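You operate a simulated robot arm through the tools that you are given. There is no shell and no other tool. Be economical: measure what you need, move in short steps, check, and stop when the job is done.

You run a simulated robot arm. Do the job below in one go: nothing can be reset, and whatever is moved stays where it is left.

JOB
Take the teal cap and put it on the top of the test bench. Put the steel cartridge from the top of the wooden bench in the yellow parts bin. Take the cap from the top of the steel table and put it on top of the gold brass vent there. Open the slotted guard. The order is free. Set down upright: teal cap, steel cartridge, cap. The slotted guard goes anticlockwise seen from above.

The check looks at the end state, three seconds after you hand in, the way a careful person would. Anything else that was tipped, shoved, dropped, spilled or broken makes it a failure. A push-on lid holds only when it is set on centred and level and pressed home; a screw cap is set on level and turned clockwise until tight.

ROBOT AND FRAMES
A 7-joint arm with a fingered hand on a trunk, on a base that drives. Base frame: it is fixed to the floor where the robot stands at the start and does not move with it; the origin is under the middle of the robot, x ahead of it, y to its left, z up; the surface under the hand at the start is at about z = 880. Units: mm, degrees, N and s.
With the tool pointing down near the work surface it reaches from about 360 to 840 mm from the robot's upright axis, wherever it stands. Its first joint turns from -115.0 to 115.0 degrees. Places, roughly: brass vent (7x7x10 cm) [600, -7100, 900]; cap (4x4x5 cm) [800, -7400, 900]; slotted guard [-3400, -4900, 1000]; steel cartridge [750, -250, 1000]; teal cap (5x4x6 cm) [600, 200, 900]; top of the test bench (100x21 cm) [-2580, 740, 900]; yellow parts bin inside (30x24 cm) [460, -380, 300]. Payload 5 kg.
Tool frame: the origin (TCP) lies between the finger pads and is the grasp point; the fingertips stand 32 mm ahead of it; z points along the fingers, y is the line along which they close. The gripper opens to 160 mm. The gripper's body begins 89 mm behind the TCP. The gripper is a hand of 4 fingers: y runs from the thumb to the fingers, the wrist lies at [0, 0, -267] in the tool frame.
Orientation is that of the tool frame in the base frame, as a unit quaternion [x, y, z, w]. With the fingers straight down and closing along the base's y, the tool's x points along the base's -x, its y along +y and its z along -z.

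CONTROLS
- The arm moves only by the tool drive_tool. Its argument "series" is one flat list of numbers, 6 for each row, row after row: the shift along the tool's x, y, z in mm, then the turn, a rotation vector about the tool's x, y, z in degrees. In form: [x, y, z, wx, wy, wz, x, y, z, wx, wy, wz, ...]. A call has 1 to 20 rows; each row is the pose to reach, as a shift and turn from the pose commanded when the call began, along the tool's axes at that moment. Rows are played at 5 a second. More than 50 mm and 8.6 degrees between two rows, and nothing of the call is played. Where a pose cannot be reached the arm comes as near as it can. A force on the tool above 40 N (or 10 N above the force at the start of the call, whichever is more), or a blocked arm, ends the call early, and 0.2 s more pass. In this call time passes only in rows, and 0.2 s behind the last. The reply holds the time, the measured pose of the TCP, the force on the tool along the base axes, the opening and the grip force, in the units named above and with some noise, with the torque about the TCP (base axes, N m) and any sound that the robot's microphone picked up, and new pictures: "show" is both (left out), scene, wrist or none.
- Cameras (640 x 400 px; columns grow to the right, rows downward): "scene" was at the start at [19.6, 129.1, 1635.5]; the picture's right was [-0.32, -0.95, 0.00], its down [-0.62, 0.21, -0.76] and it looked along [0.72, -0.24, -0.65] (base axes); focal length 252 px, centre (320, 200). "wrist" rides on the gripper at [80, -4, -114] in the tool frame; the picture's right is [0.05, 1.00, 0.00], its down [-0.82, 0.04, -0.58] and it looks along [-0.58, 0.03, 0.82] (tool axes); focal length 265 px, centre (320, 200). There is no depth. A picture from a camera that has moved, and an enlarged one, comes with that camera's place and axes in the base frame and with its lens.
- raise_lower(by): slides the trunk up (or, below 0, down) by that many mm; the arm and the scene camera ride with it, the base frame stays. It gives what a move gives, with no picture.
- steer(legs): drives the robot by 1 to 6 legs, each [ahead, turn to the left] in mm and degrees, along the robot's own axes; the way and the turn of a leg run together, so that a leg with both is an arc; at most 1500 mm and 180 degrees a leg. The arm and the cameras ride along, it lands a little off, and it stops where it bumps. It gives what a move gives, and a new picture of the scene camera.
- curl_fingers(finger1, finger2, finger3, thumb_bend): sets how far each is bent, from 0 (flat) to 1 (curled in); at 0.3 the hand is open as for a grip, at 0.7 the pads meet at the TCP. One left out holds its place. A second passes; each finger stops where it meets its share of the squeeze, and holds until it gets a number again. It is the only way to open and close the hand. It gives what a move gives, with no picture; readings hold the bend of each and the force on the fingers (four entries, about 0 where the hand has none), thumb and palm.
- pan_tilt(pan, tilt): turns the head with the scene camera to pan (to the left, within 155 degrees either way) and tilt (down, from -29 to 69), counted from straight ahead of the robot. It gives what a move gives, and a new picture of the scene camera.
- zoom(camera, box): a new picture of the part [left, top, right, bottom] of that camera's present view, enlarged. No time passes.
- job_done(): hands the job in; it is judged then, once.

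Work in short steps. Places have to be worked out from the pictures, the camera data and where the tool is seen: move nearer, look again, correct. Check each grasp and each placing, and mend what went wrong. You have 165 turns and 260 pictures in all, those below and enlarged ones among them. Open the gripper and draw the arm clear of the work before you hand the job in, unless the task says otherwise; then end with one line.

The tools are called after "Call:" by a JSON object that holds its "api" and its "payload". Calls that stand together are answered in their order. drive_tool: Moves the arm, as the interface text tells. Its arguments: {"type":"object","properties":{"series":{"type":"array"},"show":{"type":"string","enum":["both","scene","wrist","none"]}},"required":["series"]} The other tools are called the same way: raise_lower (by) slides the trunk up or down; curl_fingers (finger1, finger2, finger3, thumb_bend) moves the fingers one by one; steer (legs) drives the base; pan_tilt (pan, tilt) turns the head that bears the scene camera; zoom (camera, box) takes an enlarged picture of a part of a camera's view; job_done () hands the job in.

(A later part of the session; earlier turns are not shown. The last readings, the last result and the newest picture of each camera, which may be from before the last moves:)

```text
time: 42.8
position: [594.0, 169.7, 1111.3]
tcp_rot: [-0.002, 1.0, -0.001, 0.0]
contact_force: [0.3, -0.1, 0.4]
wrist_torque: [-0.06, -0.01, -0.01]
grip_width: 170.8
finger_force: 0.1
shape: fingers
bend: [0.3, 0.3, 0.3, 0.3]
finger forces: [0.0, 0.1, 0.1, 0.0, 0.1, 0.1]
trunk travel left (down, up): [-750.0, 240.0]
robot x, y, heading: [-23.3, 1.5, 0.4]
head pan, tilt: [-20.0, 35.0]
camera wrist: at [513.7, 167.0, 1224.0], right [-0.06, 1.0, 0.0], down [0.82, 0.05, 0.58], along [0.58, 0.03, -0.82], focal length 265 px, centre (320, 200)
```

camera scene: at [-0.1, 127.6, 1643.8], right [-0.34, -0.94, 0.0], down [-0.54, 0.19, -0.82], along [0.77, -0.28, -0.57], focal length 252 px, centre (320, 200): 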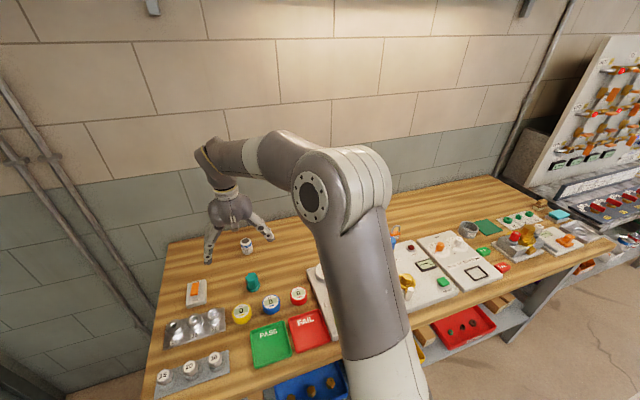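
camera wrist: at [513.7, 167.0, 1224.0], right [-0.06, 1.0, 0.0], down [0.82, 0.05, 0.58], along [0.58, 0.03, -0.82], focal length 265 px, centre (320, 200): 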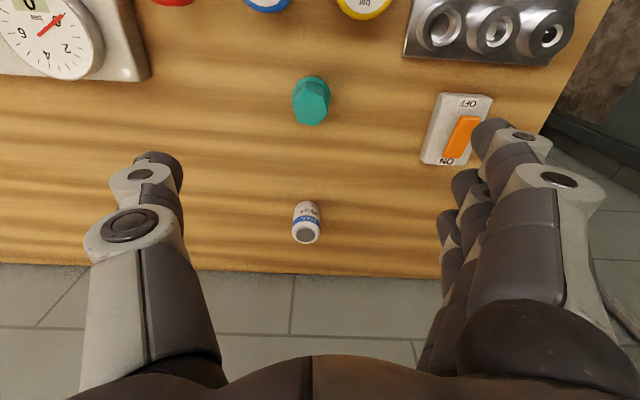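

The teal cap is at about (597,161). I descend to z≈975 above it and check centring.

Call:
{"api": "drive_tool", "payload": {"series": [-1, -3, 45, 0, 0, 0, -2, -6, 90, 0, 0, 0, -3, -8, 136, 0, 0, 0], "show": "wrist"}}

```text
time: 43.6
position: [597.5, 162.3, 974.0]
tcp_rot: [-0.002, 1.0, -0.001, 0.001]
contact_force: [-0.2, 1.1, 0.3]
wrist_torque: [-0.01, 0.03, -0.02]
grip_width: 170.8
finger_force: 0.1
shape: fingers
bend: [0.3, 0.3, 0.3, 0.3]
finger forces: [0.0, 0.1, 0.0, 0.1, 0.0, 0.1]
trunk travel left (down, up): [-750.0, 240.0]
robot x, y, heading: [-23.6, 1.0, 0.1]
head pan, tilt: [-20.0, 35.0]
camera wrist: at [516.6, 159.0, 1088.3], right [-0.06, 1.0, 0.0], down [0.82, 0.04, 0.58], along [0.58, 0.03, -0.82], focal length 265 px, centre (320, 200)
```

wrist: 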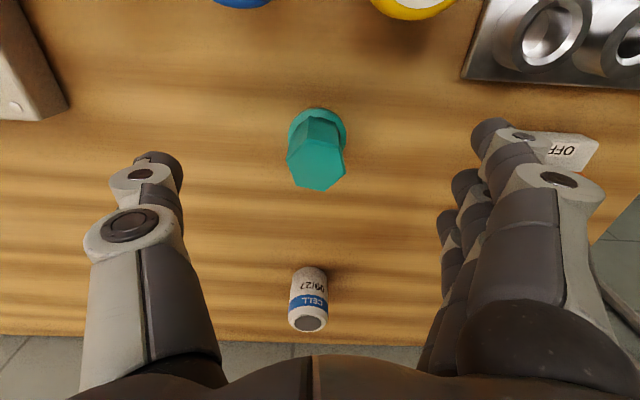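

Centred well (cap axis ≈(595,161)). I descend to z≈922 so the fingertips are just above the flange, then close.

Call:
{"api": "drive_tool", "payload": {"series": [1, 0, 26, 0, 0, 0, 2, 0, 51, 0, 0, 0], "show": "none"}}

Call:
{"api": "curl_fingers", "payload": {"finger1": 0.54, "finger2": 0.54, "finger3": 0.54, "thumb_bend": 0.54}}

Call:
{"api": "zoom", "payload": {"camera": "wrist", "box": [160, 50, 480, 250]}}

```text
time: 44.2
position: [595.6, 161.8, 924.7]
tcp_rot: [-0.001, 1.0, 0.0, 0.0]
contact_force: [0.8, -0.7, 0.2]
wrist_torque: [0.01, 0.01, 0.0]
grip_width: 170.8
finger_force: 0.0
shape: fingers
bend: [0.3, 0.3, 0.3, 0.3]
finger forces: [0.1, 0.0, 0.0, 0.0, 0.0, 0.0]
trunk travel left (down, up): [-750.0, 240.0]
robot x, y, heading: [-23.6, -2.2, 0.3]
head pan, tilt: [-20.0, 35.0]
```

```text
time: 45.2
position: [594.8, 162.2, 924.2]
tcp_rot: [-0.002, 1.0, 0.0, 0.001]
contact_force: [0.4, 0.9, 0.0]
wrist_torque: [0.02, 0.0, 0.02]
grip_width: 76.5
finger_force: 0.1
shape: fingers
bend: [0.54, 0.54, 0.54, 0.54]
finger forces: [0.0, 0.0, 0.1, 0.0, 0.0, 0.0]
trunk travel left (down, up): [-750.0, 240.0]
robot x, y, heading: [-22.5, 1.3, 0.1]
head pan, tilt: [-20.0, 35.0]
```

```text
2.00 times, centred on (320, 150) of wrist
camera zoom: at [514.2, 158.5, 1037.8], right [-0.06, 1.0, 0.0], down [0.82, 0.05, 0.58], along [0.58, 0.03, -0.82], focal length 531 px, centre (320, 300)
```

zoom: 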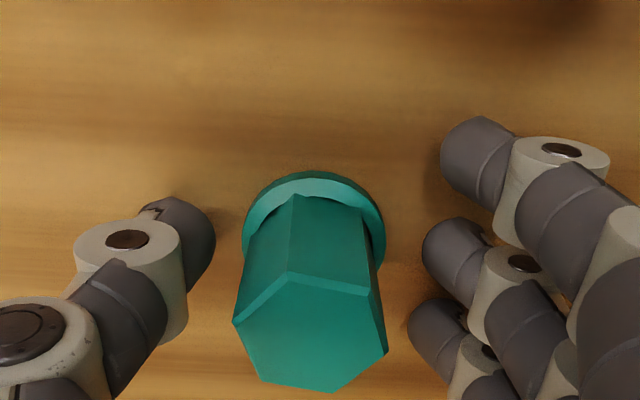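

Flats face the fingers nicely. I close thumb and finger2 firmly, leaving the outer fingers alongside.

Call:
{"api": "curl_fingers", "payload": {"finger1": 0.56, "finger2": 0.72, "finger3": 0.72, "thumb_bend": 0.72}}

Call:
{"api": "drive_tool", "payload": {"series": [0, 0, -20, 0, 0, 0, 0, 0, -60, 0, 0, 0, 0, 0, -100, 0, 0, 0, 0, 0, -140, 0, 0, 0]}}

```text
time: 46.2
position: [595.2, 162.2, 925.1]
tcp_rot: [-0.001, 1.0, 0.001, 0.0]
contact_force: [-0.2, -0.1, 0.2]
wrist_torque: [-0.01, -0.03, 0.0]
grip_width: 56.4
finger_force: 17.1
shape: fingers
bend: [0.56, 0.61, 0.7, 0.66]
finger forces: [0.0, 10.4, 5.3, 0.0, 17.5, 0.0]
trunk travel left (down, up): [-750.0, 240.0]
robot x, y, heading: [-23.4, 4.4, 0.3]
head pan, tilt: [-20.0, 35.0]
```

```text
time: 47.2
position: [595.2, 161.1, 1062.6]
tcp_rot: [-0.001, 1.0, 0.0, 0.0]
contact_force: [0.4, -0.7, 0.4]
wrist_torque: [-0.01, 0.01, 0.0]
grip_width: 56.1
finger_force: 16.8
shape: fingers
bend: [0.56, 0.61, 0.7, 0.66]
finger forces: [0.0, 10.5, 5.7, 0.1, 17.4, 0.0]
trunk travel left (down, up): [-750.0, 240.0]
robot x, y, heading: [-22.8, -0.0, 0.1]
head pan, tilt: [-20.0, 35.0]
camera scene: at [-1.3, 127.5, 1643.8], right [-0.34, -0.94, 0.0], down [-0.54, 0.19, -0.82], along [0.77, -0.28, -0.57], focal length 252 px, centre (320, 200)
camera wrist: at [514.1, 158.1, 1176.8], right [-0.06, 1.0, 0.0], down [0.82, 0.05, 0.58], along [0.58, 0.03, -0.82], focal length 265 px, centre (320, 200)
```

scene: 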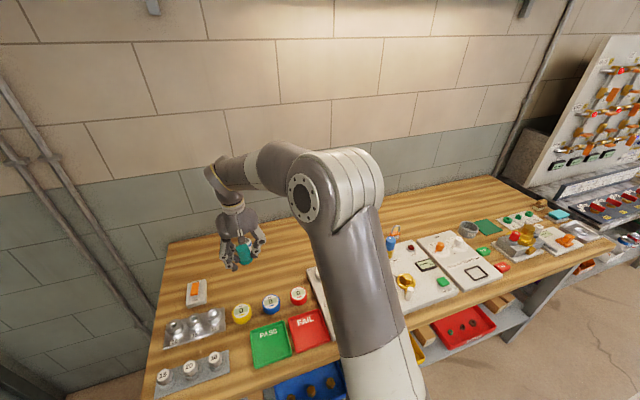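
wrist: 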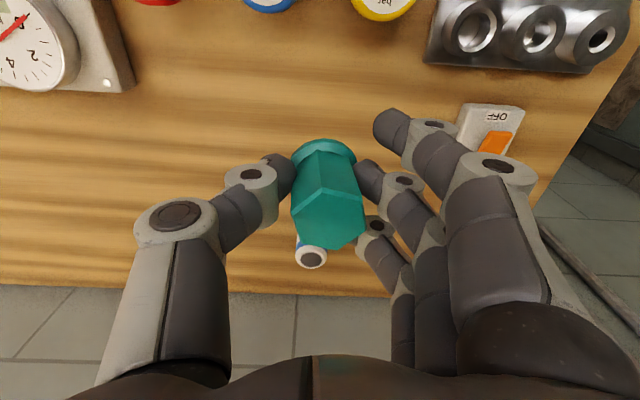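

The cap is held upright. I back away from the bench and look left/behind toward the test bench.

Call:
{"api": "steer", "payload": {"legs": [[-600, 0]]}}

Call:
{"api": "pan_tilt", "payload": {"pan": 150, "tilt": 20}}

Call:
{"api": "pan_tilt", "payload": {"pan": 90, "tilt": 25}}

Call:
{"api": "pan_tilt", "payload": {"pan": -150, "tilt": 20}}

```text
time: 50.6
position: [-6.0, 157.9, 1064.0]
tcp_rot: [0.0, 1.0, 0.0, 0.0]
contact_force: [-0.6, 0.2, 0.6]
wrist_torque: [0.01, -0.02, 0.0]
grip_width: 56.0
finger_force: 16.6
shape: fingers
bend: [0.56, 0.61, 0.7, 0.66]
finger forces: [0.0, 10.5, 5.7, 0.0, 17.4, 0.0]
trunk travel left (down, up): [-750.0, 240.0]
robot x, y, heading: [-624.1, 0.1, 0.1]
head pan, tilt: [-20.0, 35.0]
camera scene: at [-602.6, 126.1, 1643.9], right [-0.34, -0.94, 0.0], down [-0.54, 0.2, -0.82], along [0.77, -0.28, -0.57], focal length 252 px, centre (320, 200)
```

scene: 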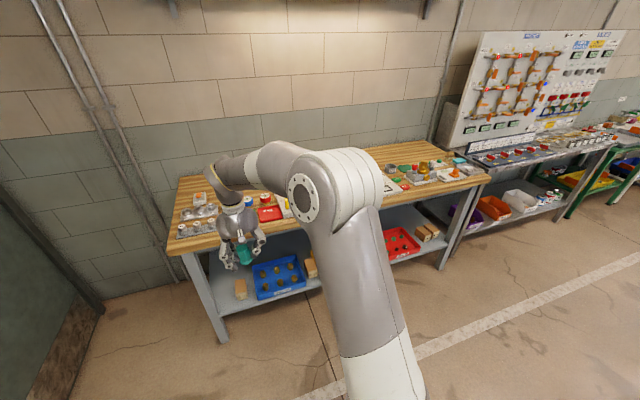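

```text
time: 53.2
position: [-6.0, 157.7, 1063.8]
tcp_rot: [-0.001, 1.0, 0.001, 0.0]
contact_force: [-0.3, -0.6, 0.4]
wrist_torque: [-0.01, 0.02, 0.0]
grip_width: 56.2
finger_force: 16.4
shape: fingers
bend: [0.56, 0.61, 0.7, 0.66]
finger forces: [0.0, 10.5, 5.7, 0.0, 17.4, 0.0]
trunk travel left (down, up): [-750.0, 240.0]
robot x, y, heading: [-626.8, 1.7, 0.1]
head pan, tilt: [150.0, 20.0]
camera scene: at [-765.4, 202.9, 1667.7], right [0.5, 0.87, 0.0], down [0.3, -0.17, -0.94], along [-0.81, 0.47, -0.34], focal length 252 px, centre (320, 200)
```

scene: 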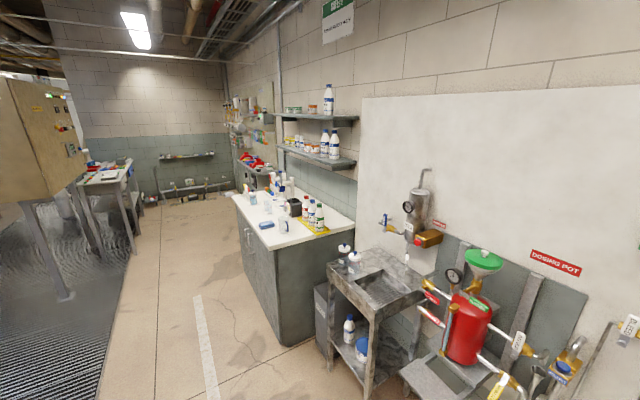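

```text
time: 54.5
position: [-5.3, 158.7, 1063.4]
tcp_rot: [0.001, 1.0, 0.0, 0.0]
contact_force: [-0.9, 0.2, 0.1]
wrist_torque: [0.0, 0.0, 0.01]
grip_width: 56.2
finger_force: 16.4
shape: fingers
bend: [0.56, 0.61, 0.7, 0.66]
finger forces: [0.0, 10.5, 5.8, 0.1, 17.4, 0.0]
trunk travel left (down, up): [-750.0, 240.0]
robot x, y, heading: [-624.2, -1.5, 0.1]
head pan, tilt: [90.0, 25.0]
camera scene: at [-684.9, 248.4, 1659.6], right [1.0, 0.0, 0.0], down [0.0, -0.42, -0.91], along [0.0, 0.91, -0.42], focal length 252 px, centre (320, 200)
```

scene: 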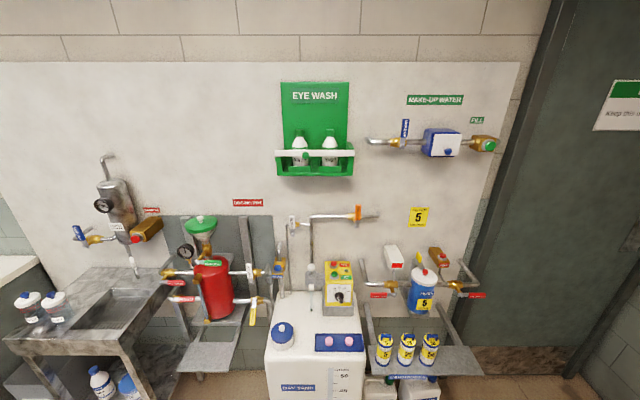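

```text
time: 57.9
position: [-5.5, 158.5, 1062.5]
tcp_rot: [0.0, 1.0, 0.0, 0.0]
contact_force: [-0.1, 0.5, 0.6]
wrist_torque: [0.0, -0.02, -0.02]
grip_width: 56.2
finger_force: 17.5
shape: fingers
bend: [0.56, 0.61, 0.7, 0.66]
finger forces: [0.0, 10.4, 5.8, 0.0, 17.5, 0.1]
trunk travel left (down, up): [-750.0, 240.0]
robot x, y, heading: [-623.2, 2.3, 0.1]
head pan, tilt: [-150.0, 20.0]
camera scene: at [-765.4, 109.7, 1667.7], right [-0.5, 0.87, 0.0], down [0.3, 0.17, -0.94], along [-0.81, -0.47, -0.34], focal length 252 px, centre (320, 200)
```

scene: 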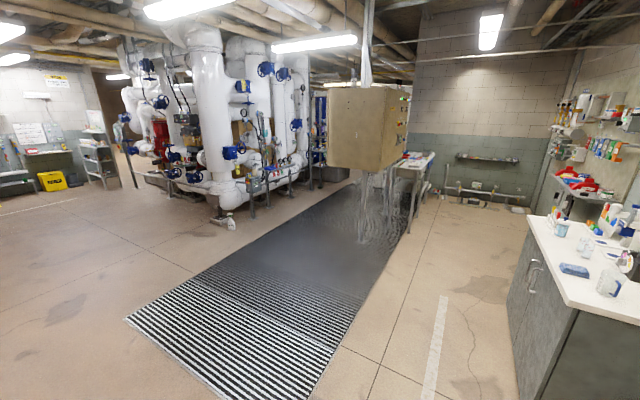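

The test bench is the white-topped counter along the left wall (x≈-2000…-3100, front edge y≈640). I raise the trunk, turn around via the open right side and drive along toward x≈-2000.

Call:
{"api": "raise_lower", "payload": {"by": 120}}

Call:
{"api": "steer", "payload": {"legs": [[0, -180], [1400, 0]]}}

Call:
{"api": "pan_tilt", "payload": {"pan": -60, "tilt": 35}}

```text
time: 59.4
position: [-6.5, 158.1, 1183.2]
tcp_rot: [0.0, 1.0, 0.0, 0.0]
contact_force: [-0.3, 0.1, 0.2]
wrist_torque: [-0.04, 0.02, -0.02]
grip_width: 56.1
finger_force: 17.1
shape: fingers
bend: [0.56, 0.61, 0.7, 0.66]
finger forces: [0.0, 10.5, 5.7, 0.0, 17.4, 0.0]
trunk travel left (down, up): [-870.0, 120.0]
robot x, y, heading: [-624.1, -1.9, 0.0]
head pan, tilt: [-150.0, 20.0]
```

```text
time: 73.6
position: [-2637.1, -189.0, 1182.9]
tcp_rot: [1.0, 0.006, 0.001, 0.0]
contact_force: [0.2, -0.3, -0.6]
wrist_torque: [0.01, -0.02, 0.02]
grip_width: 55.8
finger_force: 15.9
shape: fingers
bend: [0.56, 0.61, 0.7, 0.66]
finger forces: [0.0, 9.9, 6.1, 0.0, 17.1, 0.0]
trunk travel left (down, up): [-870.0, 120.0]
robot x, y, heading: [-2020.8, -19.7, -179.3]
head pan, tilt: [-150.0, 20.0]
camera scene: at [-1879.9, -130.9, 1787.8], right [0.51, -0.86, 0.0], down [-0.29, -0.17, -0.94], along [0.81, 0.48, -0.34], focal length 252 px, centre (320, 200)
```

scene: 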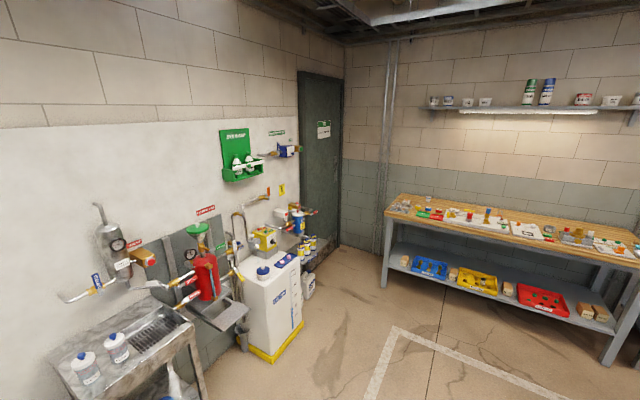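

```text
time: 75.3
position: [-2636.4, -189.1, 1183.8]
tcp_rot: [1.0, 0.006, -0.001, 0.0]
contact_force: [0.2, 0.0, -1.2]
wrist_torque: [0.01, 0.0, -0.01]
grip_width: 55.8
finger_force: 16.1
shape: fingers
bend: [0.56, 0.61, 0.7, 0.66]
finger forces: [0.0, 10.0, 6.0, 0.1, 17.0, 0.0]
trunk travel left (down, up): [-870.0, 120.0]
robot x, y, heading: [-2021.9, -21.5, -179.3]
head pan, tilt: [-60.0, 35.0]
camera scene: at [-2004.5, -102.8, 1763.9], right [0.86, 0.51, 0.0], down [0.29, -0.49, -0.82], along [-0.42, 0.7, -0.57], focal length 252 px, centre (320, 200)
```

scene: 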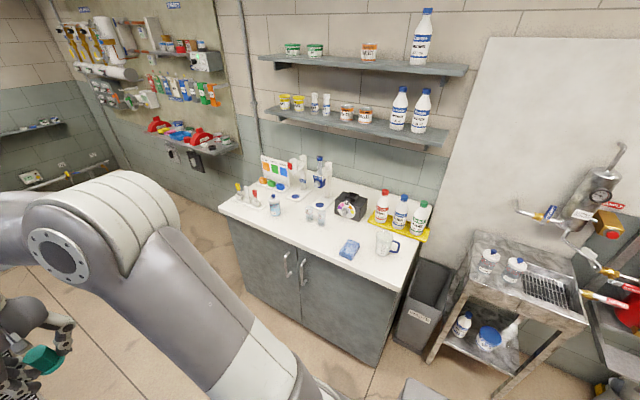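

Call:
{"api": "zoom", "payload": {"camera": "scene", "box": [200, 150, 460, 312]}}

```text
2.46 times, centred on (330, 231) of scene
camera zoom: at [-2004.5, -102.8, 1763.9], right [0.86, 0.51, 0.0], down [0.29, -0.49, -0.82], along [-0.42, 0.7, -0.57], focal length 621 px, centre (295, 124)
```

zoom: 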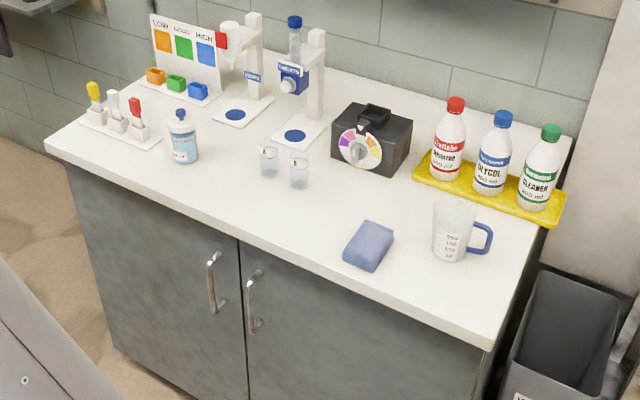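

A free spot is at about (-2445,690), between the vials and the sponge. I drive 264 mm ahead and turn right to face the bench, with the hand still short of it.

Call:
{"api": "steer", "payload": {"legs": [[264, 0], [0, -90.7]]}}

Call:
{"api": "pan_tilt", "payload": {"pan": -5, "tilt": 50}}

Call:
{"api": "drive_tool", "payload": {"series": [0, 0, 1, 0, 0, 0], "show": "wrist"}}

```text
time: 81.0
position: [-2438.6, 594.4, 1182.6]
tcp_rot: [-0.705, 0.709, 0.0, -0.001]
contact_force: [-0.9, 0.9, -0.5]
wrist_torque: [-0.02, 0.04, 0.02]
grip_width: 55.9
finger_force: 16.1
shape: fingers
bend: [0.56, 0.61, 0.7, 0.67]
finger forces: [0.0, 9.6, 6.3, 0.0, 16.6, 0.1]
trunk travel left (down, up): [-870.0, 120.0]
robot x, y, heading: [-2286.1, -23.7, 89.3]
head pan, tilt: [-60.0, 35.0]
camera scene: at [-2364.9, -40.9, 1763.9], right [0.5, -0.87, 0.0], down [-0.5, -0.28, -0.82], along [0.71, 0.41, -0.57], focal length 252 px, centre (320, 200)
```

scene: 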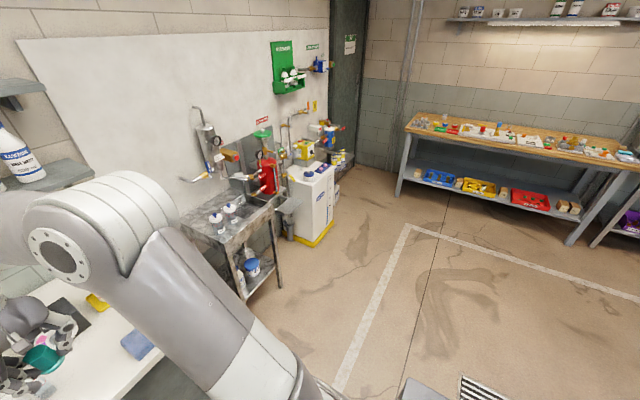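

```text
time: 82.3
position: [-2439.6, 593.5, 1182.2]
tcp_rot: [-0.705, 0.709, 0.0, 0.001]
contact_force: [-0.5, -0.1, 0.5]
wrist_torque: [-0.02, 0.01, 0.0]
grip_width: 56.0
finger_force: 16.5
shape: fingers
bend: [0.56, 0.61, 0.7, 0.67]
finger forces: [0.1, 9.6, 6.1, 0.1, 16.7, 0.1]
trunk travel left (down, up): [-870.0, 120.0]
robot x, y, heading: [-2282.6, -25.1, 89.3]
head pan, tilt: [-5.0, 50.0]
camera scene: at [-2434.5, -8.0, 1742.1], right [1.0, -0.09, 0.0], down [-0.07, -0.76, -0.64], along [0.06, 0.64, -0.77], focal length 252 px, centre (320, 200)
```

scene: 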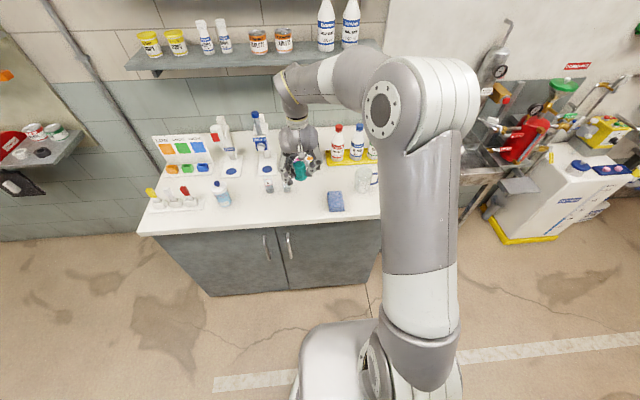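

```text
time: 82.7
position: [-2438.4, 594.6, 1181.8]
tcp_rot: [-0.705, 0.709, 0.0, 0.0]
contact_force: [0.0, 0.2, -1.0]
wrist_torque: [0.0, -0.02, 0.01]
grip_width: 55.9
finger_force: 15.9
shape: fingers
bend: [0.56, 0.61, 0.7, 0.67]
finger forces: [0.0, 9.6, 6.1, 0.0, 16.6, 0.0]
trunk travel left (down, up): [-870.0, 120.0]
robot x, y, heading: [-2281.3, -25.4, 89.5]
head pan, tilt: [-5.0, 50.0]
camera wrist: at [-2436.3, 514.7, 1295.3], right [-1.0, -0.05, 0.0], down [-0.04, 0.82, 0.58], along [-0.03, 0.58, -0.82], focal length 265 px, centre (320, 200)
```

wrist: 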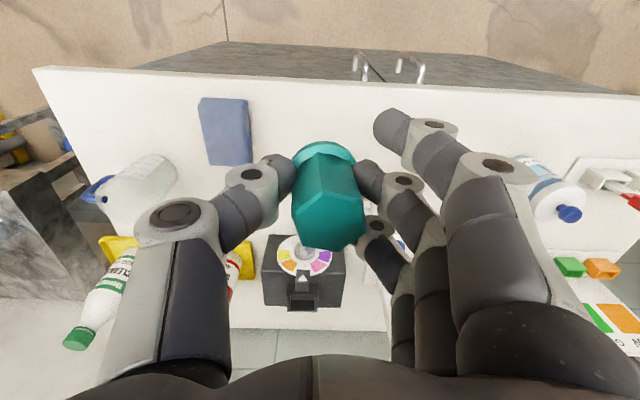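

Sponge, vials and front edge are located; the spot (-2440,690) is free. I move 95 mm forward over it and lower to z≈970.

Call:
{"api": "drive_tool", "payload": {"series": [-48, 0, 0, 0, 0, 0, -95, 0, 0, 0, 0, 0, -95, 0, 45, 0, 0, 0, -95, 0, 90, 0, 0, 0, -95, 0, 135, 0, 0, 0, -95, 0, 180, 0, 0, 0, -95, 0, 212, 0, 0, 0]}}

```text
time: 84.3
position: [-2438.4, 691.1, 970.2]
tcp_rot: [-0.705, 0.709, 0.0, 0.001]
contact_force: [-0.4, -0.2, 0.0]
wrist_torque: [0.0, -0.01, 0.0]
grip_width: 55.7
finger_force: 16.9
shape: fingers
bend: [0.56, 0.61, 0.7, 0.67]
finger forces: [0.0, 9.8, 6.5, 0.0, 16.6, 0.1]
trunk travel left (down, up): [-870.0, 120.0]
robot x, y, heading: [-2284.5, -21.4, 89.6]
head pan, tilt: [-5.0, 50.0]
camera scene: at [-2434.7, -7.4, 1742.2], right [1.0, -0.09, 0.0], down [-0.07, -0.76, -0.64], along [0.06, 0.64, -0.77], focal length 252 px, centre (320, 200)
camera wrist: at [-2435.3, 611.0, 1082.8], right [-1.0, -0.05, 0.0], down [-0.04, 0.82, 0.58], along [-0.03, 0.58, -0.82], focal length 265 px, centre (320, 200)
```

scene: 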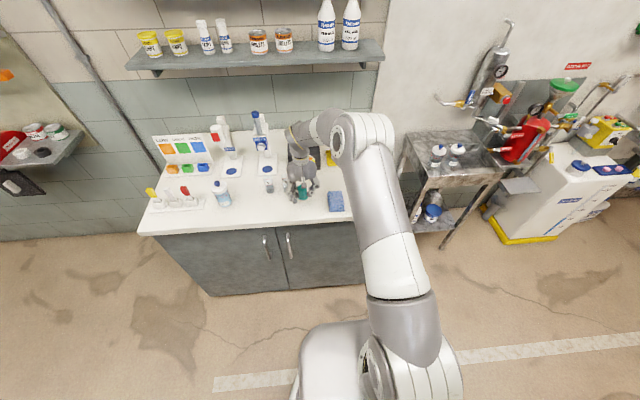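
wrist: 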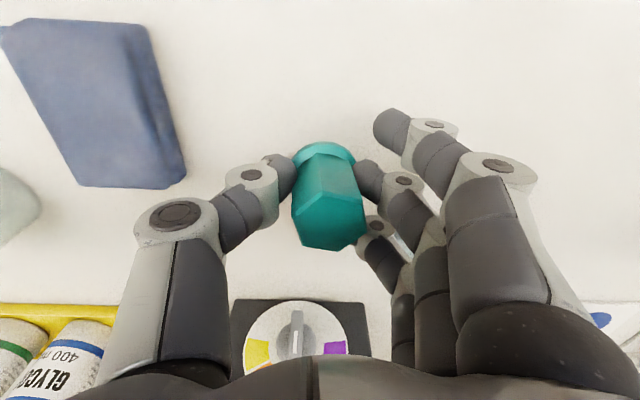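

All clear. I lower in small steps until contact shows.

Call:
{"api": "drive_tool", "payload": {"series": [0, 0, 7, 0, 0, 0, 0, 0, 14, 0, 0, 0, 0, 0, 20, 0, 0, 0], "show": "none"}}

Call:
{"api": "drive_tool", "payload": {"series": [0, 0, 2, 0, 0, 0, 0, 0, 4, 0, 0, 0], "show": "wrist"}}

```text
time: 85.1
position: [-2439.1, 689.3, 950.5]
tcp_rot: [-0.705, 0.709, 0.0, -0.001]
contact_force: [-0.2, -1.3, 0.2]
wrist_torque: [-0.02, 0.04, 0.01]
grip_width: 55.6
finger_force: 16.0
shape: fingers
bend: [0.56, 0.61, 0.7, 0.67]
finger forces: [0.0, 9.7, 6.7, 0.0, 16.7, 0.0]
trunk travel left (down, up): [-870.0, 120.0]
robot x, y, heading: [-2281.0, -26.4, 89.9]
head pan, tilt: [-5.0, 50.0]
```

```text
time: 85.7
position: [-2438.6, 689.4, 945.9]
tcp_rot: [-0.706, 0.709, 0.0, 0.001]
contact_force: [0.2, -0.2, -0.3]
wrist_torque: [0.01, 0.02, -0.01]
grip_width: 55.6
finger_force: 16.4
shape: fingers
bend: [0.56, 0.61, 0.7, 0.67]
finger forces: [0.0, 9.7, 6.7, 0.0, 16.6, 0.0]
trunk travel left (down, up): [-870.0, 120.0]
robot x, y, heading: [-2284.8, -23.1, 89.6]
head pan, tilt: [-5.0, 50.0]
camera wrist: at [-2435.7, 610.2, 1059.4], right [-1.0, -0.05, 0.0], down [-0.04, 0.82, 0.58], along [-0.03, 0.58, -0.82], focal length 265 px, centre (320, 200)
```

wrist: 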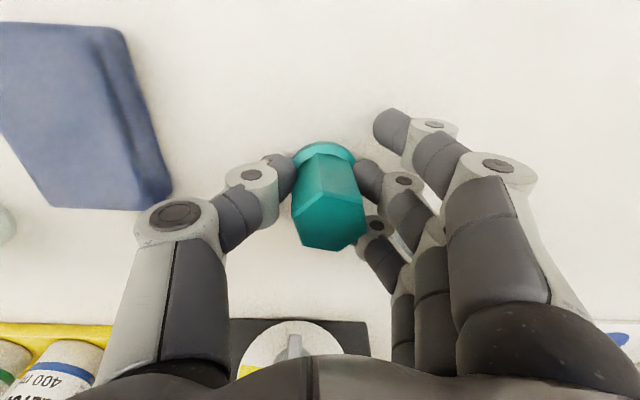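

No contact yet at z=946. I continue in 2–3 mm steps.

Call:
{"api": "drive_tool", "payload": {"series": [0, 0, 1.5, 0, 0, 0, 0, 0, 3, 0, 0, 0], "show": "none"}}

Call:
{"api": "drive_tool", "payload": {"series": [0, 0, 1.5, 0, 0, 0, 0, 0, 3, 0, 0, 0], "show": "none"}}

Call:
{"api": "drive_tool", "payload": {"series": [0, 0, 1, 0, 0, 0], "show": "none"}}

```text
time: 86.3
position: [-2438.4, 690.3, 944.4]
tcp_rot: [-0.705, 0.709, 0.0, 0.0]
contact_force: [0.6, 1.2, 1.7]
wrist_torque: [-0.02, 0.03, 0.02]
grip_width: 55.9
finger_force: 17.3
shape: fingers
bend: [0.56, 0.61, 0.7, 0.67]
finger forces: [0.0, 10.4, 6.7, 0.0, 17.3, 0.1]
trunk travel left (down, up): [-870.0, 120.0]
robot x, y, heading: [-2285.5, -25.5, 89.8]
head pan, tilt: [-5.0, 50.0]
```

```text
time: 86.9
position: [-2438.0, 689.9, 942.0]
tcp_rot: [-0.706, 0.708, 0.001, 0.001]
contact_force: [1.0, 2.2, 11.9]
wrist_torque: [0.1, 0.2, 0.01]
grip_width: 56.4
finger_force: 19.2
shape: fingers
bend: [0.56, 0.63, 0.71, 0.67]
finger forces: [0.0, 12.4, 7.3, 0.0, 19.2, 0.1]
trunk travel left (down, up): [-870.0, 120.0]
robot x, y, heading: [-2286.5, -24.0, 89.9]
head pan, tilt: [-5.0, 50.0]
```

```text
time: 87.3
position: [-2438.8, 689.0, 941.5]
tcp_rot: [-0.705, 0.709, 0.001, 0.002]
contact_force: [-0.6, 2.2, 17.2]
wrist_torque: [0.14, 0.19, 0.03]
grip_width: 56.1
finger_force: 20.1
shape: fingers
bend: [0.56, 0.63, 0.71, 0.67]
finger forces: [0.0, 12.6, 8.8, 0.0, 20.0, 0.1]
trunk travel left (down, up): [-870.0, 120.0]
robot x, y, heading: [-2282.7, -26.3, 89.6]
head pan, tilt: [-5.0, 50.0]
```

The cap is firmly on the bench (17 N). I back off slightly, then open.

Call:
{"api": "drive_tool", "payload": {"series": [0, 0, -1.5, 0, 0, 0], "show": "none"}}

Call:
{"api": "curl_fingers", "payload": {"finger1": 0.5, "finger2": 0.52, "finger3": 0.52, "thumb_bend": 0.52}}

Call:
{"api": "drive_tool", "payload": {"series": [0, 0, -10, 0, 0, 0, 0, 0, -40, 0, 0, 0, 0, 0, -85, 0, 0, 0, 0, 0, -130, 0, 0, 0, 0, 0, -175, 0, 0, 0]}}

```text
time: 87.7
position: [-2438.2, 689.3, 940.9]
tcp_rot: [-0.705, 0.709, 0.001, 0.001]
contact_force: [0.4, 4.5, 14.7]
wrist_torque: [0.17, 0.15, -0.04]
grip_width: 56.6
finger_force: 20.8
shape: fingers
bend: [0.56, 0.63, 0.71, 0.67]
finger forces: [0.0, 12.2, 9.3, 0.1, 19.6, 0.1]
trunk travel left (down, up): [-870.0, 120.0]
robot x, y, heading: [-2285.2, -25.9, 89.7]
head pan, tilt: [-5.0, 50.0]
```

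```text
time: 88.7
position: [-2438.4, 688.5, 941.5]
tcp_rot: [-0.706, 0.709, 0.0, 0.0]
contact_force: [-5.1, -0.9, 12.8]
wrist_torque: [-0.06, -0.45, -0.06]
grip_width: 80.7
finger_force: 6.4
shape: fingers
bend: [0.5, 0.52, 0.52, 0.54]
finger forces: [0.1, 0.0, 0.0, 0.1, 13.2, 0.0]
trunk travel left (down, up): [-870.0, 120.0]
robot x, y, heading: [-2286.4, -26.1, 89.5]
head pan, tilt: [-5.0, 50.0]
```

```text
time: 89.9
position: [-2438.2, 688.8, 1116.3]
tcp_rot: [-0.705, 0.709, -0.001, 0.0]
contact_force: [-0.6, 0.1, 0.4]
wrist_torque: [0.01, -0.01, -0.01]
grip_width: 86.8
finger_force: 0.0
shape: fingers
bend: [0.5, 0.52, 0.52, 0.52]
finger forces: [0.1, 0.1, 0.0, 0.1, 0.0, 0.1]
trunk travel left (down, up): [-870.0, 120.0]
robot x, y, heading: [-2284.5, -28.0, 89.6]
head pan, tilt: [-5.0, 50.0]
camera scene: at [-2434.5, -9.2, 1742.1], right [1.0, -0.09, 0.0], down [-0.07, -0.76, -0.64], along [0.06, 0.64, -0.77], focal length 252 px, centre (320, 200)
camera wrist: at [-2435.9, 608.9, 1229.4], right [-1.0, -0.05, 0.0], down [-0.04, 0.82, 0.58], along [-0.03, 0.58, -0.82], focal length 265 px, centre (320, 200)
```

scene: 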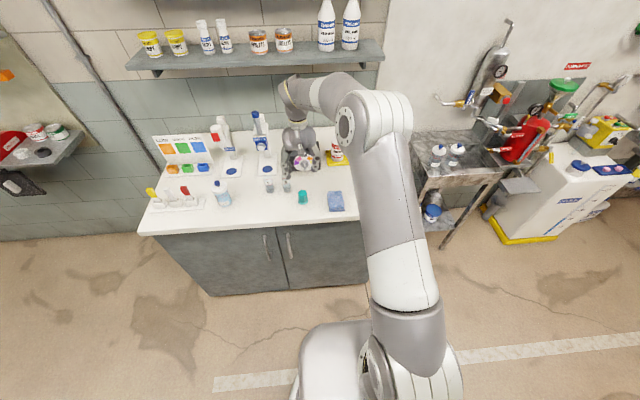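
wrist: 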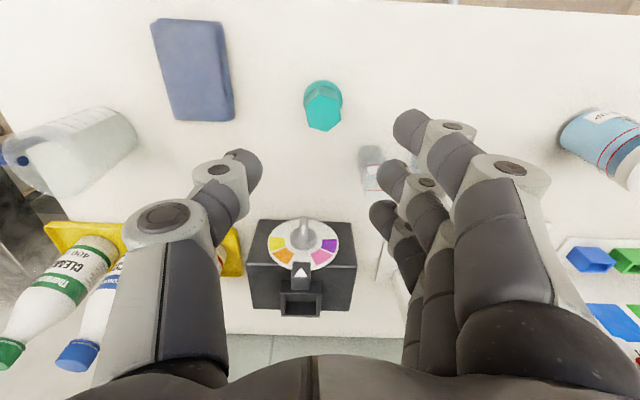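

The teal cap stands upright on the bench. I fold the hand a bit closer, back off, and turn right to look toward the guard area (-y).

Call:
{"api": "curl_fingers", "payload": {"finger1": 0.3, "finger2": 0.3, "finger3": 0.3, "thumb_bend": 0.3}}

Call:
{"api": "steer", "payload": {"legs": [[-500, 0]]}}

Call:
{"api": "pan_tilt", "payload": {"pan": 150, "tilt": 10}}

Call:
{"api": "pan_tilt", "payload": {"pan": -150, "tilt": 10}}

```text
time: 90.9
position: [-2439.0, 689.9, 1116.3]
tcp_rot: [-0.705, 0.71, -0.001, 0.0]
contact_force: [0.4, -0.3, -0.2]
wrist_torque: [-0.02, 0.01, 0.01]
grip_width: 170.0
finger_force: 0.2
shape: fingers
bend: [0.3, 0.3, 0.3, 0.3]
finger forces: [0.0, 0.1, 0.1, 0.0, 0.1, 0.1]
trunk travel left (down, up): [-870.0, 120.0]
robot x, y, heading: [-2283.2, -25.1, 89.7]
head pan, tilt: [-5.0, 50.0]
```

```text
time: 93.8
position: [-2438.8, 190.3, 1116.1]
tcp_rot: [-0.704, 0.71, -0.001, 0.0]
contact_force: [0.5, -0.7, 0.7]
wrist_torque: [0.01, 0.01, 0.0]
grip_width: 169.9
finger_force: 0.0
shape: fingers
bend: [0.3, 0.3, 0.3, 0.3]
finger forces: [0.1, 0.0, 0.0, 0.0, 0.1, 0.0]
trunk travel left (down, up): [-870.0, 120.0]
robot x, y, heading: [-2285.5, -523.0, 89.5]
head pan, tilt: [-5.0, 50.0]
camera scene: at [-2438.1, -507.2, 1742.1], right [1.0, -0.1, 0.0], down [-0.07, -0.76, -0.64], along [0.06, 0.64, -0.77], focal length 252 px, centre (320, 200)
```

scene: 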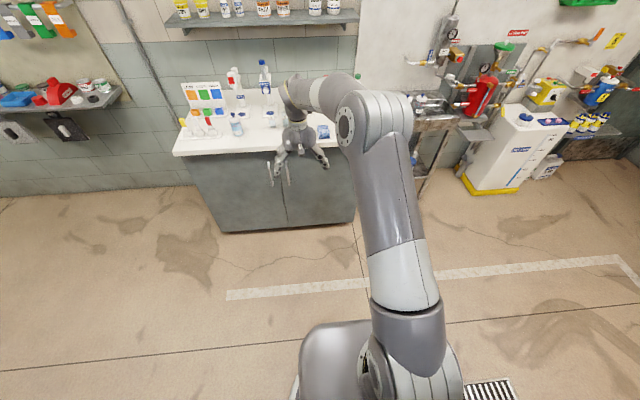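

```text
time: 96.2
position: [-2438.6, 191.0, 1114.7]
tcp_rot: [-0.703, 0.711, 0.0, 0.0]
contact_force: [0.0, -0.5, 0.5]
wrist_torque: [0.02, -0.03, 0.03]
grip_width: 169.9
finger_force: 0.1
shape: fingers
bend: [0.3, 0.3, 0.3, 0.3]
finger forces: [0.0, 0.0, 0.1, 0.1, 0.1, 0.1]
trunk travel left (down, up): [-870.0, 120.0]
robot x, y, heading: [-2286.0, -525.6, 89.1]
head pan, tilt: [150.0, 10.0]
camera scene: at [-2492.9, -663.0, 1804.0], right [-0.86, 0.51, 0.0], down [0.09, 0.15, -0.98], along [-0.5, -0.85, -0.17], focal length 252 px, centre (320, 200)
```

scene: 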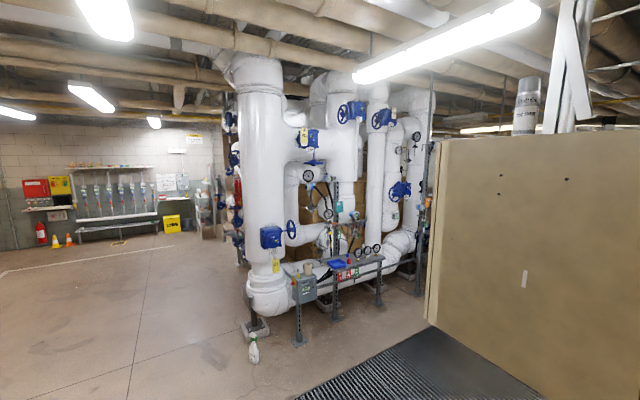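

```text
time: 100.3
position: [-2438.4, 190.7, 1115.0]
tcp_rot: [-0.704, 0.711, 0.0, -0.001]
contact_force: [-0.5, -0.8, 0.1]
wrist_torque: [-0.01, 0.04, -0.03]
grip_width: 169.7
finger_force: 0.1
shape: fingers
bend: [0.3, 0.3, 0.3, 0.3]
finger forces: [0.1, 0.1, 0.1, 0.0, 0.1, 0.1]
trunk travel left (down, up): [-870.0, 120.0]
robot x, y, heading: [-2285.8, -525.9, 89.4]
head pan, tilt: [-150.0, 10.0]
camera scene: at [-2399.8, -663.9, 1804.0], right [-0.87, -0.49, 0.0], down [-0.09, 0.15, -0.98], along [0.48, -0.86, -0.17], focal length 252 px, centre (320, 200)
```

scene: 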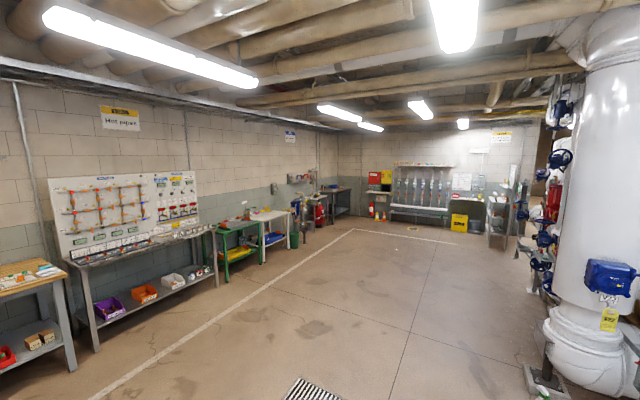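

The guard sits somewhere beyond the white pipework, reachable from the open floor to its east. I turn right and drive across the open floor to about (-1550,-3400), then look again.

Call:
{"api": "steer", "payload": {"legs": [[0, -165], [1500, 0], [1500, 0]]}}

Call:
{"api": "pan_tilt", "payload": {"pan": -60, "tilt": 15}}

```text
time: 121.5
position: [-1248.9, -4099.0, 1114.6]
tcp_rot: [0.621, 0.784, 0.0, 0.001]
contact_force: [0.2, 0.3, -0.7]
wrist_torque: [-0.01, -0.01, -0.01]
grip_width: 170.0
finger_force: 0.0
shape: fingers
bend: [0.3, 0.3, 0.3, 0.3]
finger forces: [0.1, 0.0, 0.0, 0.0, 0.1, 0.0]
trunk travel left (down, up): [-870.0, 120.0]
robot x, y, heading: [-1564.3, -3437.3, -76.8]
head pan, tilt: [-150.0, 10.0]
camera scene: at [-1491.9, -3279.1, 1804.0], right [0.73, 0.68, 0.0], down [0.12, -0.13, -0.98], along [-0.67, 0.72, -0.17], focal length 252 px, centre (320, 200)
```

scene: 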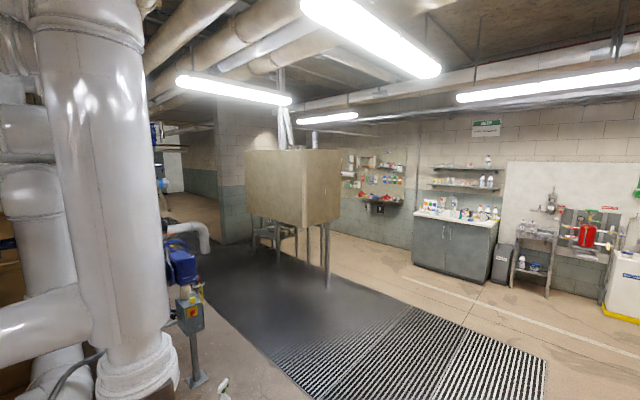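

```text
time: 123.2
position: [-1249.4, -4101.1, 1115.4]
tcp_rot: [0.621, 0.784, 0.0, 0.0]
contact_force: [-1.1, 0.6, 0.1]
wrist_torque: [-0.03, 0.05, 0.03]
grip_width: 169.9
finger_force: 0.1
shape: fingers
bend: [0.3, 0.3, 0.3, 0.3]
finger forces: [0.0, 0.0, 0.1, 0.0, 0.0, 0.0]
trunk travel left (down, up): [-870.0, 120.0]
robot x, y, heading: [-1563.9, -3440.2, -76.5]
head pan, tilt: [-60.0, 15.0]
camera scene: at [-1496.5, -3410.4, 1795.9], right [-0.68, 0.73, 0.0], down [0.19, 0.18, -0.97], along [-0.7, -0.66, -0.26], focal length 252 px, centre (320, 200)
```

scene: 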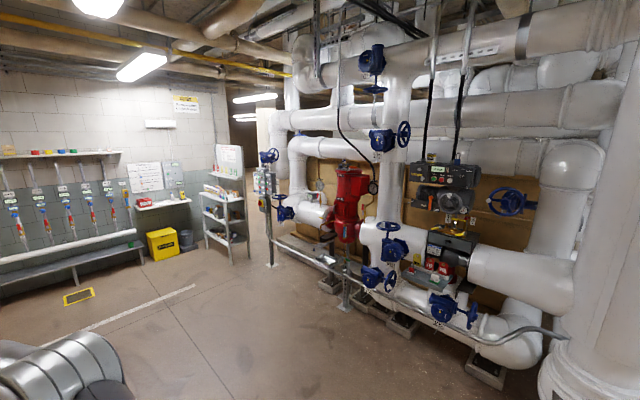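

The guard should project near pixel (341,214), around the red unit. I zoom in.

Call:
{"api": "zoom", "payload": {"camera": "scene", "box": [250, 130, 510, 330]}}

Call:
{"api": "zoom", "payload": {"camera": "scene", "box": [300, 150, 400, 260]}}

```text
2.00 times, centred on (380, 230) of scene
camera zoom: at [-1496.5, -3410.4, 1795.9], right [-0.68, 0.73, 0.0], down [0.19, 0.18, -0.97], along [-0.7, -0.66, -0.26], focal length 505 px, centre (200, 140)
```

zoom: 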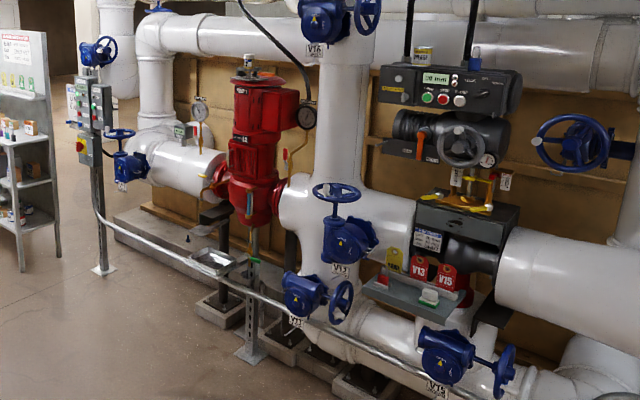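

```text
3.64 times, centred on (350, 205) of scene
camera zoom: at [-1496.5, -3410.4, 1795.9], right [-0.68, 0.73, 0.0], down [0.19, 0.18, -0.97], along [-0.7, -0.66, -0.26], focal length 918 px, centre (211, 182)
```

zoom: 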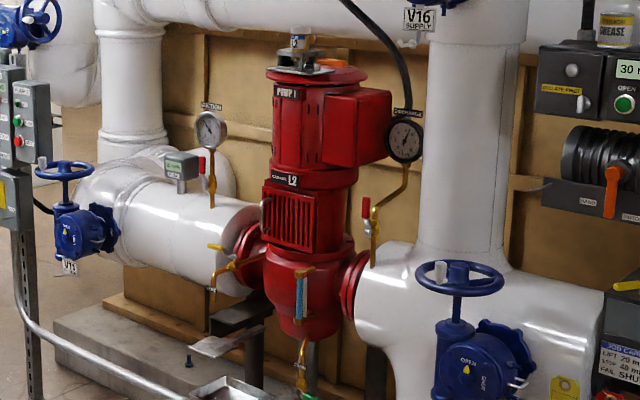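

The slotted guard is on the red pump, facing roughly east (+x), with a knob on its left (south) edge: it seems hinged on the north side. I drive to about (-2300,-4950) facing it for a closer view.

Call:
{"api": "steer", "payload": {"legs": [[0, -39], [830, 0], [830, 0], [0, -64]]}}

Call:
{"api": "pan_tilt", "payload": {"pan": 5, "tilt": 30}}

```text
time: 136.3
position: [-3027.3, -5091.3, 1115.8]
tcp_rot: [1.0, -0.004, 0.0, 0.0]
contact_force: [0.3, 0.5, 0.1]
wrist_torque: [0.0, -0.03, -0.06]
grip_width: 170.4
finger_force: 0.1
shape: fingers
bend: [0.3, 0.3, 0.3, 0.3]
finger forces: [0.0, 0.0, 0.0, 0.0, 0.0, 0.0]
trunk travel left (down, up): [-870.0, 120.0]
robot x, y, heading: [-2314.2, -4940.5, 179.7]
head pan, tilt: [-60.0, 15.0]
camera scene: at [-2300.4, -5013.8, 1795.9], right [0.87, 0.5, 0.0], down [0.13, -0.23, -0.97], along [-0.48, 0.84, -0.26], focal length 252 px, centre (320, 200)
```

scene: 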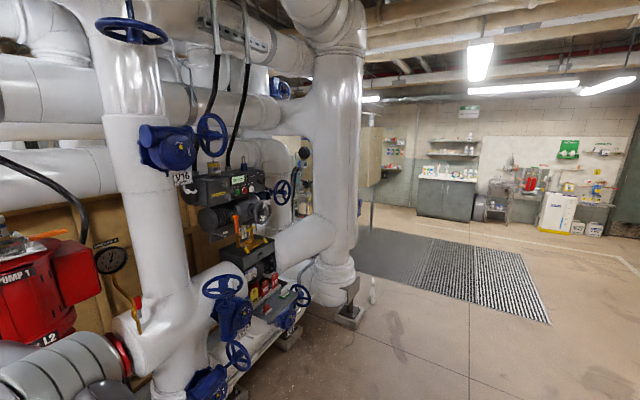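

```text
time: 137.7
position: [-3025.7, -5093.3, 1116.0]
tcp_rot: [1.0, -0.003, 0.0, 0.0]
contact_force: [0.1, 0.3, 0.0]
wrist_torque: [0.0, 0.02, 0.0]
grip_width: 170.1
finger_force: 0.1
shape: fingers
bend: [0.3, 0.3, 0.3, 0.3]
finger forces: [0.0, 0.0, 0.1, 0.0, 0.0, 0.1]
trunk travel left (down, up): [-870.0, 120.0]
robot x, y, heading: [-2314.9, -4939.2, 179.6]
head pan, tilt: [5.0, 30.0]
camera scene: at [-2344.2, -5102.7, 1771.7], right [-0.08, 1.0, 0.0], down [0.5, 0.04, -0.87], along [-0.86, -0.07, -0.5], focal length 252 px, centre (320, 200)
```

scene: 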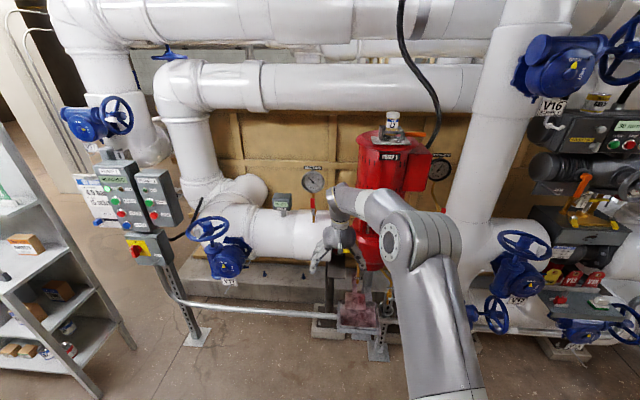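

The arm hides the guard. I move the hand to the left and pitch it so the wrist camera looks horizontally at the guard, opening the head camera's view too.

Call:
{"api": "drive_tool", "payload": {"series": [20, 45, 0, 0, -7.5, 0, 40, 90, 0, 0, -15, 0, 60, 135, 0, 0, -22.5, 0, 80, 175, 0, 0, -30, 0, 100, 210, 0, 0, -37.5, 0, 120, 240, 0, 0, -45, 0]}}

```text
time: 139.1
position: [-2907.6, -5335.1, 1114.3]
tcp_rot: [0.924, -0.002, -0.383, -0.002]
contact_force: [0.1, -1.0, 0.0]
wrist_torque: [0.04, 0.01, -0.02]
grip_width: 170.5
finger_force: 0.0
shape: fingers
bend: [0.3, 0.3, 0.3, 0.3]
finger forces: [0.0, 0.0, 0.0, 0.1, 0.0, 0.0]
trunk travel left (down, up): [-870.0, 120.0]
robot x, y, heading: [-2311.7, -4940.3, 180.0]
head pan, tilt: [5.0, 30.0]
camera scene: at [-2342.1, -5105.6, 1771.4], right [-0.08, 1.0, 0.0], down [0.5, 0.04, -0.87], along [-0.86, -0.07, -0.5], focal length 252 px, centre (320, 200)
camera wrist: at [-2771.4, -5330.2, 1137.6], right [0.03, -1.0, -0.04], down [-0.17, -0.04, 0.99], along [-0.99, -0.02, -0.17], focal length 265 px, centre (320, 200)
```

scene: 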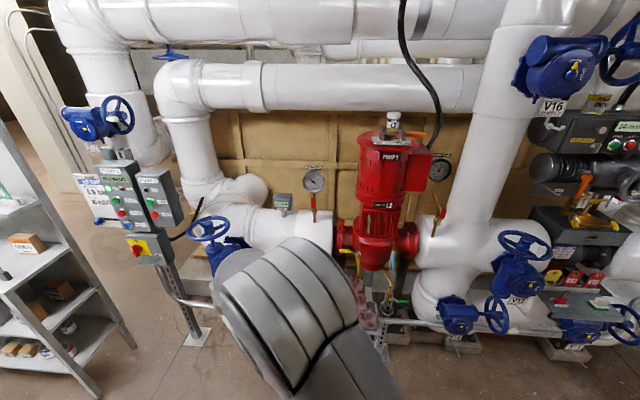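
wrist: 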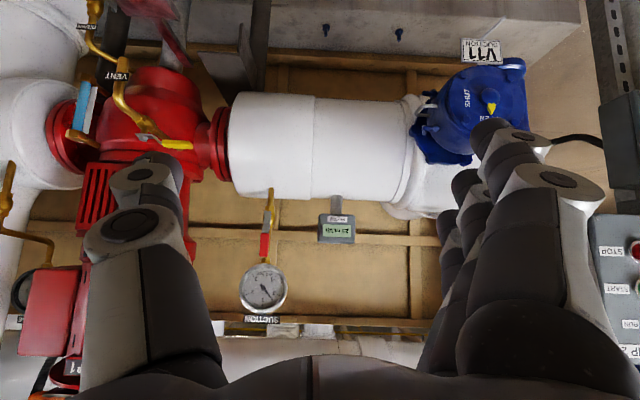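

Now the pump is in view. I zoom in on the guard in both cameras.

Call:
{"api": "zoom", "payload": {"camera": "scene", "box": [330, 150, 450, 280]}}

Call:
{"api": "zoom", "payload": {"camera": "wrist", "box": [20, 100, 260, 280]}}

```text
3.08 times, centred on (390, 215) of scene
camera zoom: at [-2342.1, -5105.6, 1771.4], right [-0.08, 1.0, 0.0], down [0.5, 0.04, -0.87], along [-0.86, -0.07, -0.5], focal length 776 px, centre (105, 154)
```

zoom: 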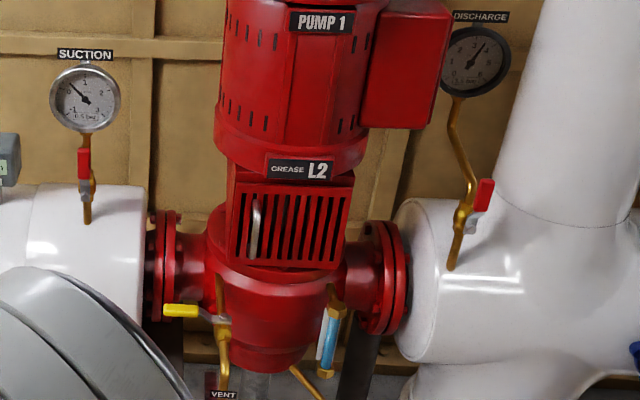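

```text
2.22 times, centred on (140, 190) of wrist
camera zoom: at [-2771.4, -5330.2, 1137.6], right [0.03, -1.0, -0.04], down [-0.17, -0.04, 0.99], along [-0.99, -0.02, -0.17], focal length 590 px, centre (720, 222)
```

zoom: 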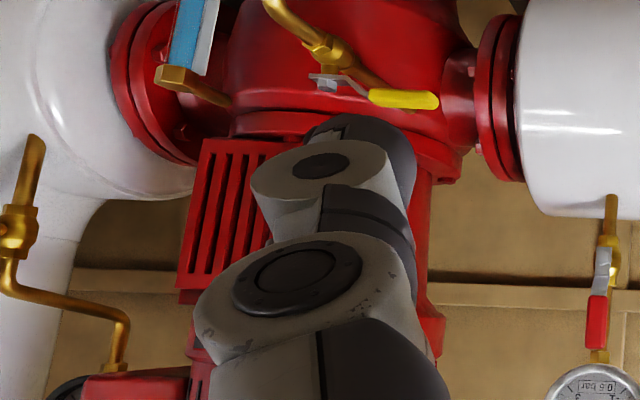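

Triangulating, the handle bar is at about (-3347,-4952,1060), ~100 mm long and vertical; the hinge is ~145 mm to its right (north). I bring the hand horizontal, pointing at the handle from 150 mm away.

Call:
{"api": "drive_tool", "payload": {"series": [-15, -35, 22, 0, -4, 0, -31, -70, 45, 0, -8, 0, -46, -104, 67, 0, -12, 0, -61, -139, 89, 0, -16, 0, -77, -174, 111, 0, -20, 0, -92, -209, 134, 0, -25, 0, -107, -244, 156, 0, -30, 0, -123, -279, 178, 0, -35, 0, -138, -313, 200, 0, -40, 0, -154, -348, 223, 0, -45, 0, -169, -383, 245, 0, -45, 0]}}

```text
time: 141.7
position: [-3215.1, -4963.1, 1363.1]
tcp_rot: [-0.563, 0.194, 0.79, -0.15]
contact_force: [-0.5, -3.0, -1.3]
wrist_torque: [-0.08, 0.07, -0.28]
grip_width: 170.7
finger_force: 0.1
shape: fingers
bend: [0.3, 0.3, 0.3, 0.3]
finger forces: [0.1, 0.1, 0.0, 0.0, 0.1, 0.0]
out of reach, approached as far as the arm can: row 6, 7, 8, 9, 10
trunk travel left (down, up): [-870.0, 120.0]
robot x, y, heading: [-2310.7, -4937.7, 179.6]
head pan, tilt: [5.0, 30.0]
stopped in row 11: the arm was blocked; the commanded pose is now the measured one
camera scene: at [-2341.2, -5108.4, 1771.3], right [-0.08, 1.0, 0.0], down [0.5, 0.04, -0.87], along [-0.86, -0.07, -0.5], focal length 252 px, centre (320, 200)
camera wrist: at [-3133.5, -5010.9, 1260.9], right [0.0, -0.9, 0.43], down [0.81, 0.26, 0.53], along [-0.59, 0.35, 0.73], focal length 265 px, centre (320, 200)
```

scene: 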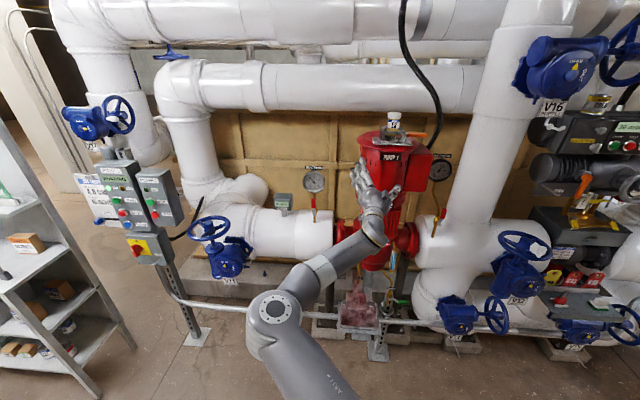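
wrist: 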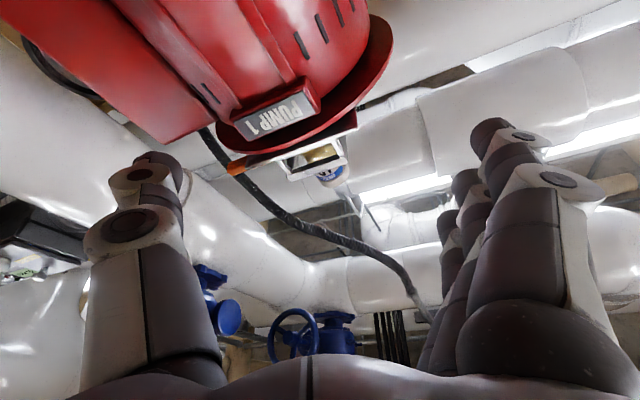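

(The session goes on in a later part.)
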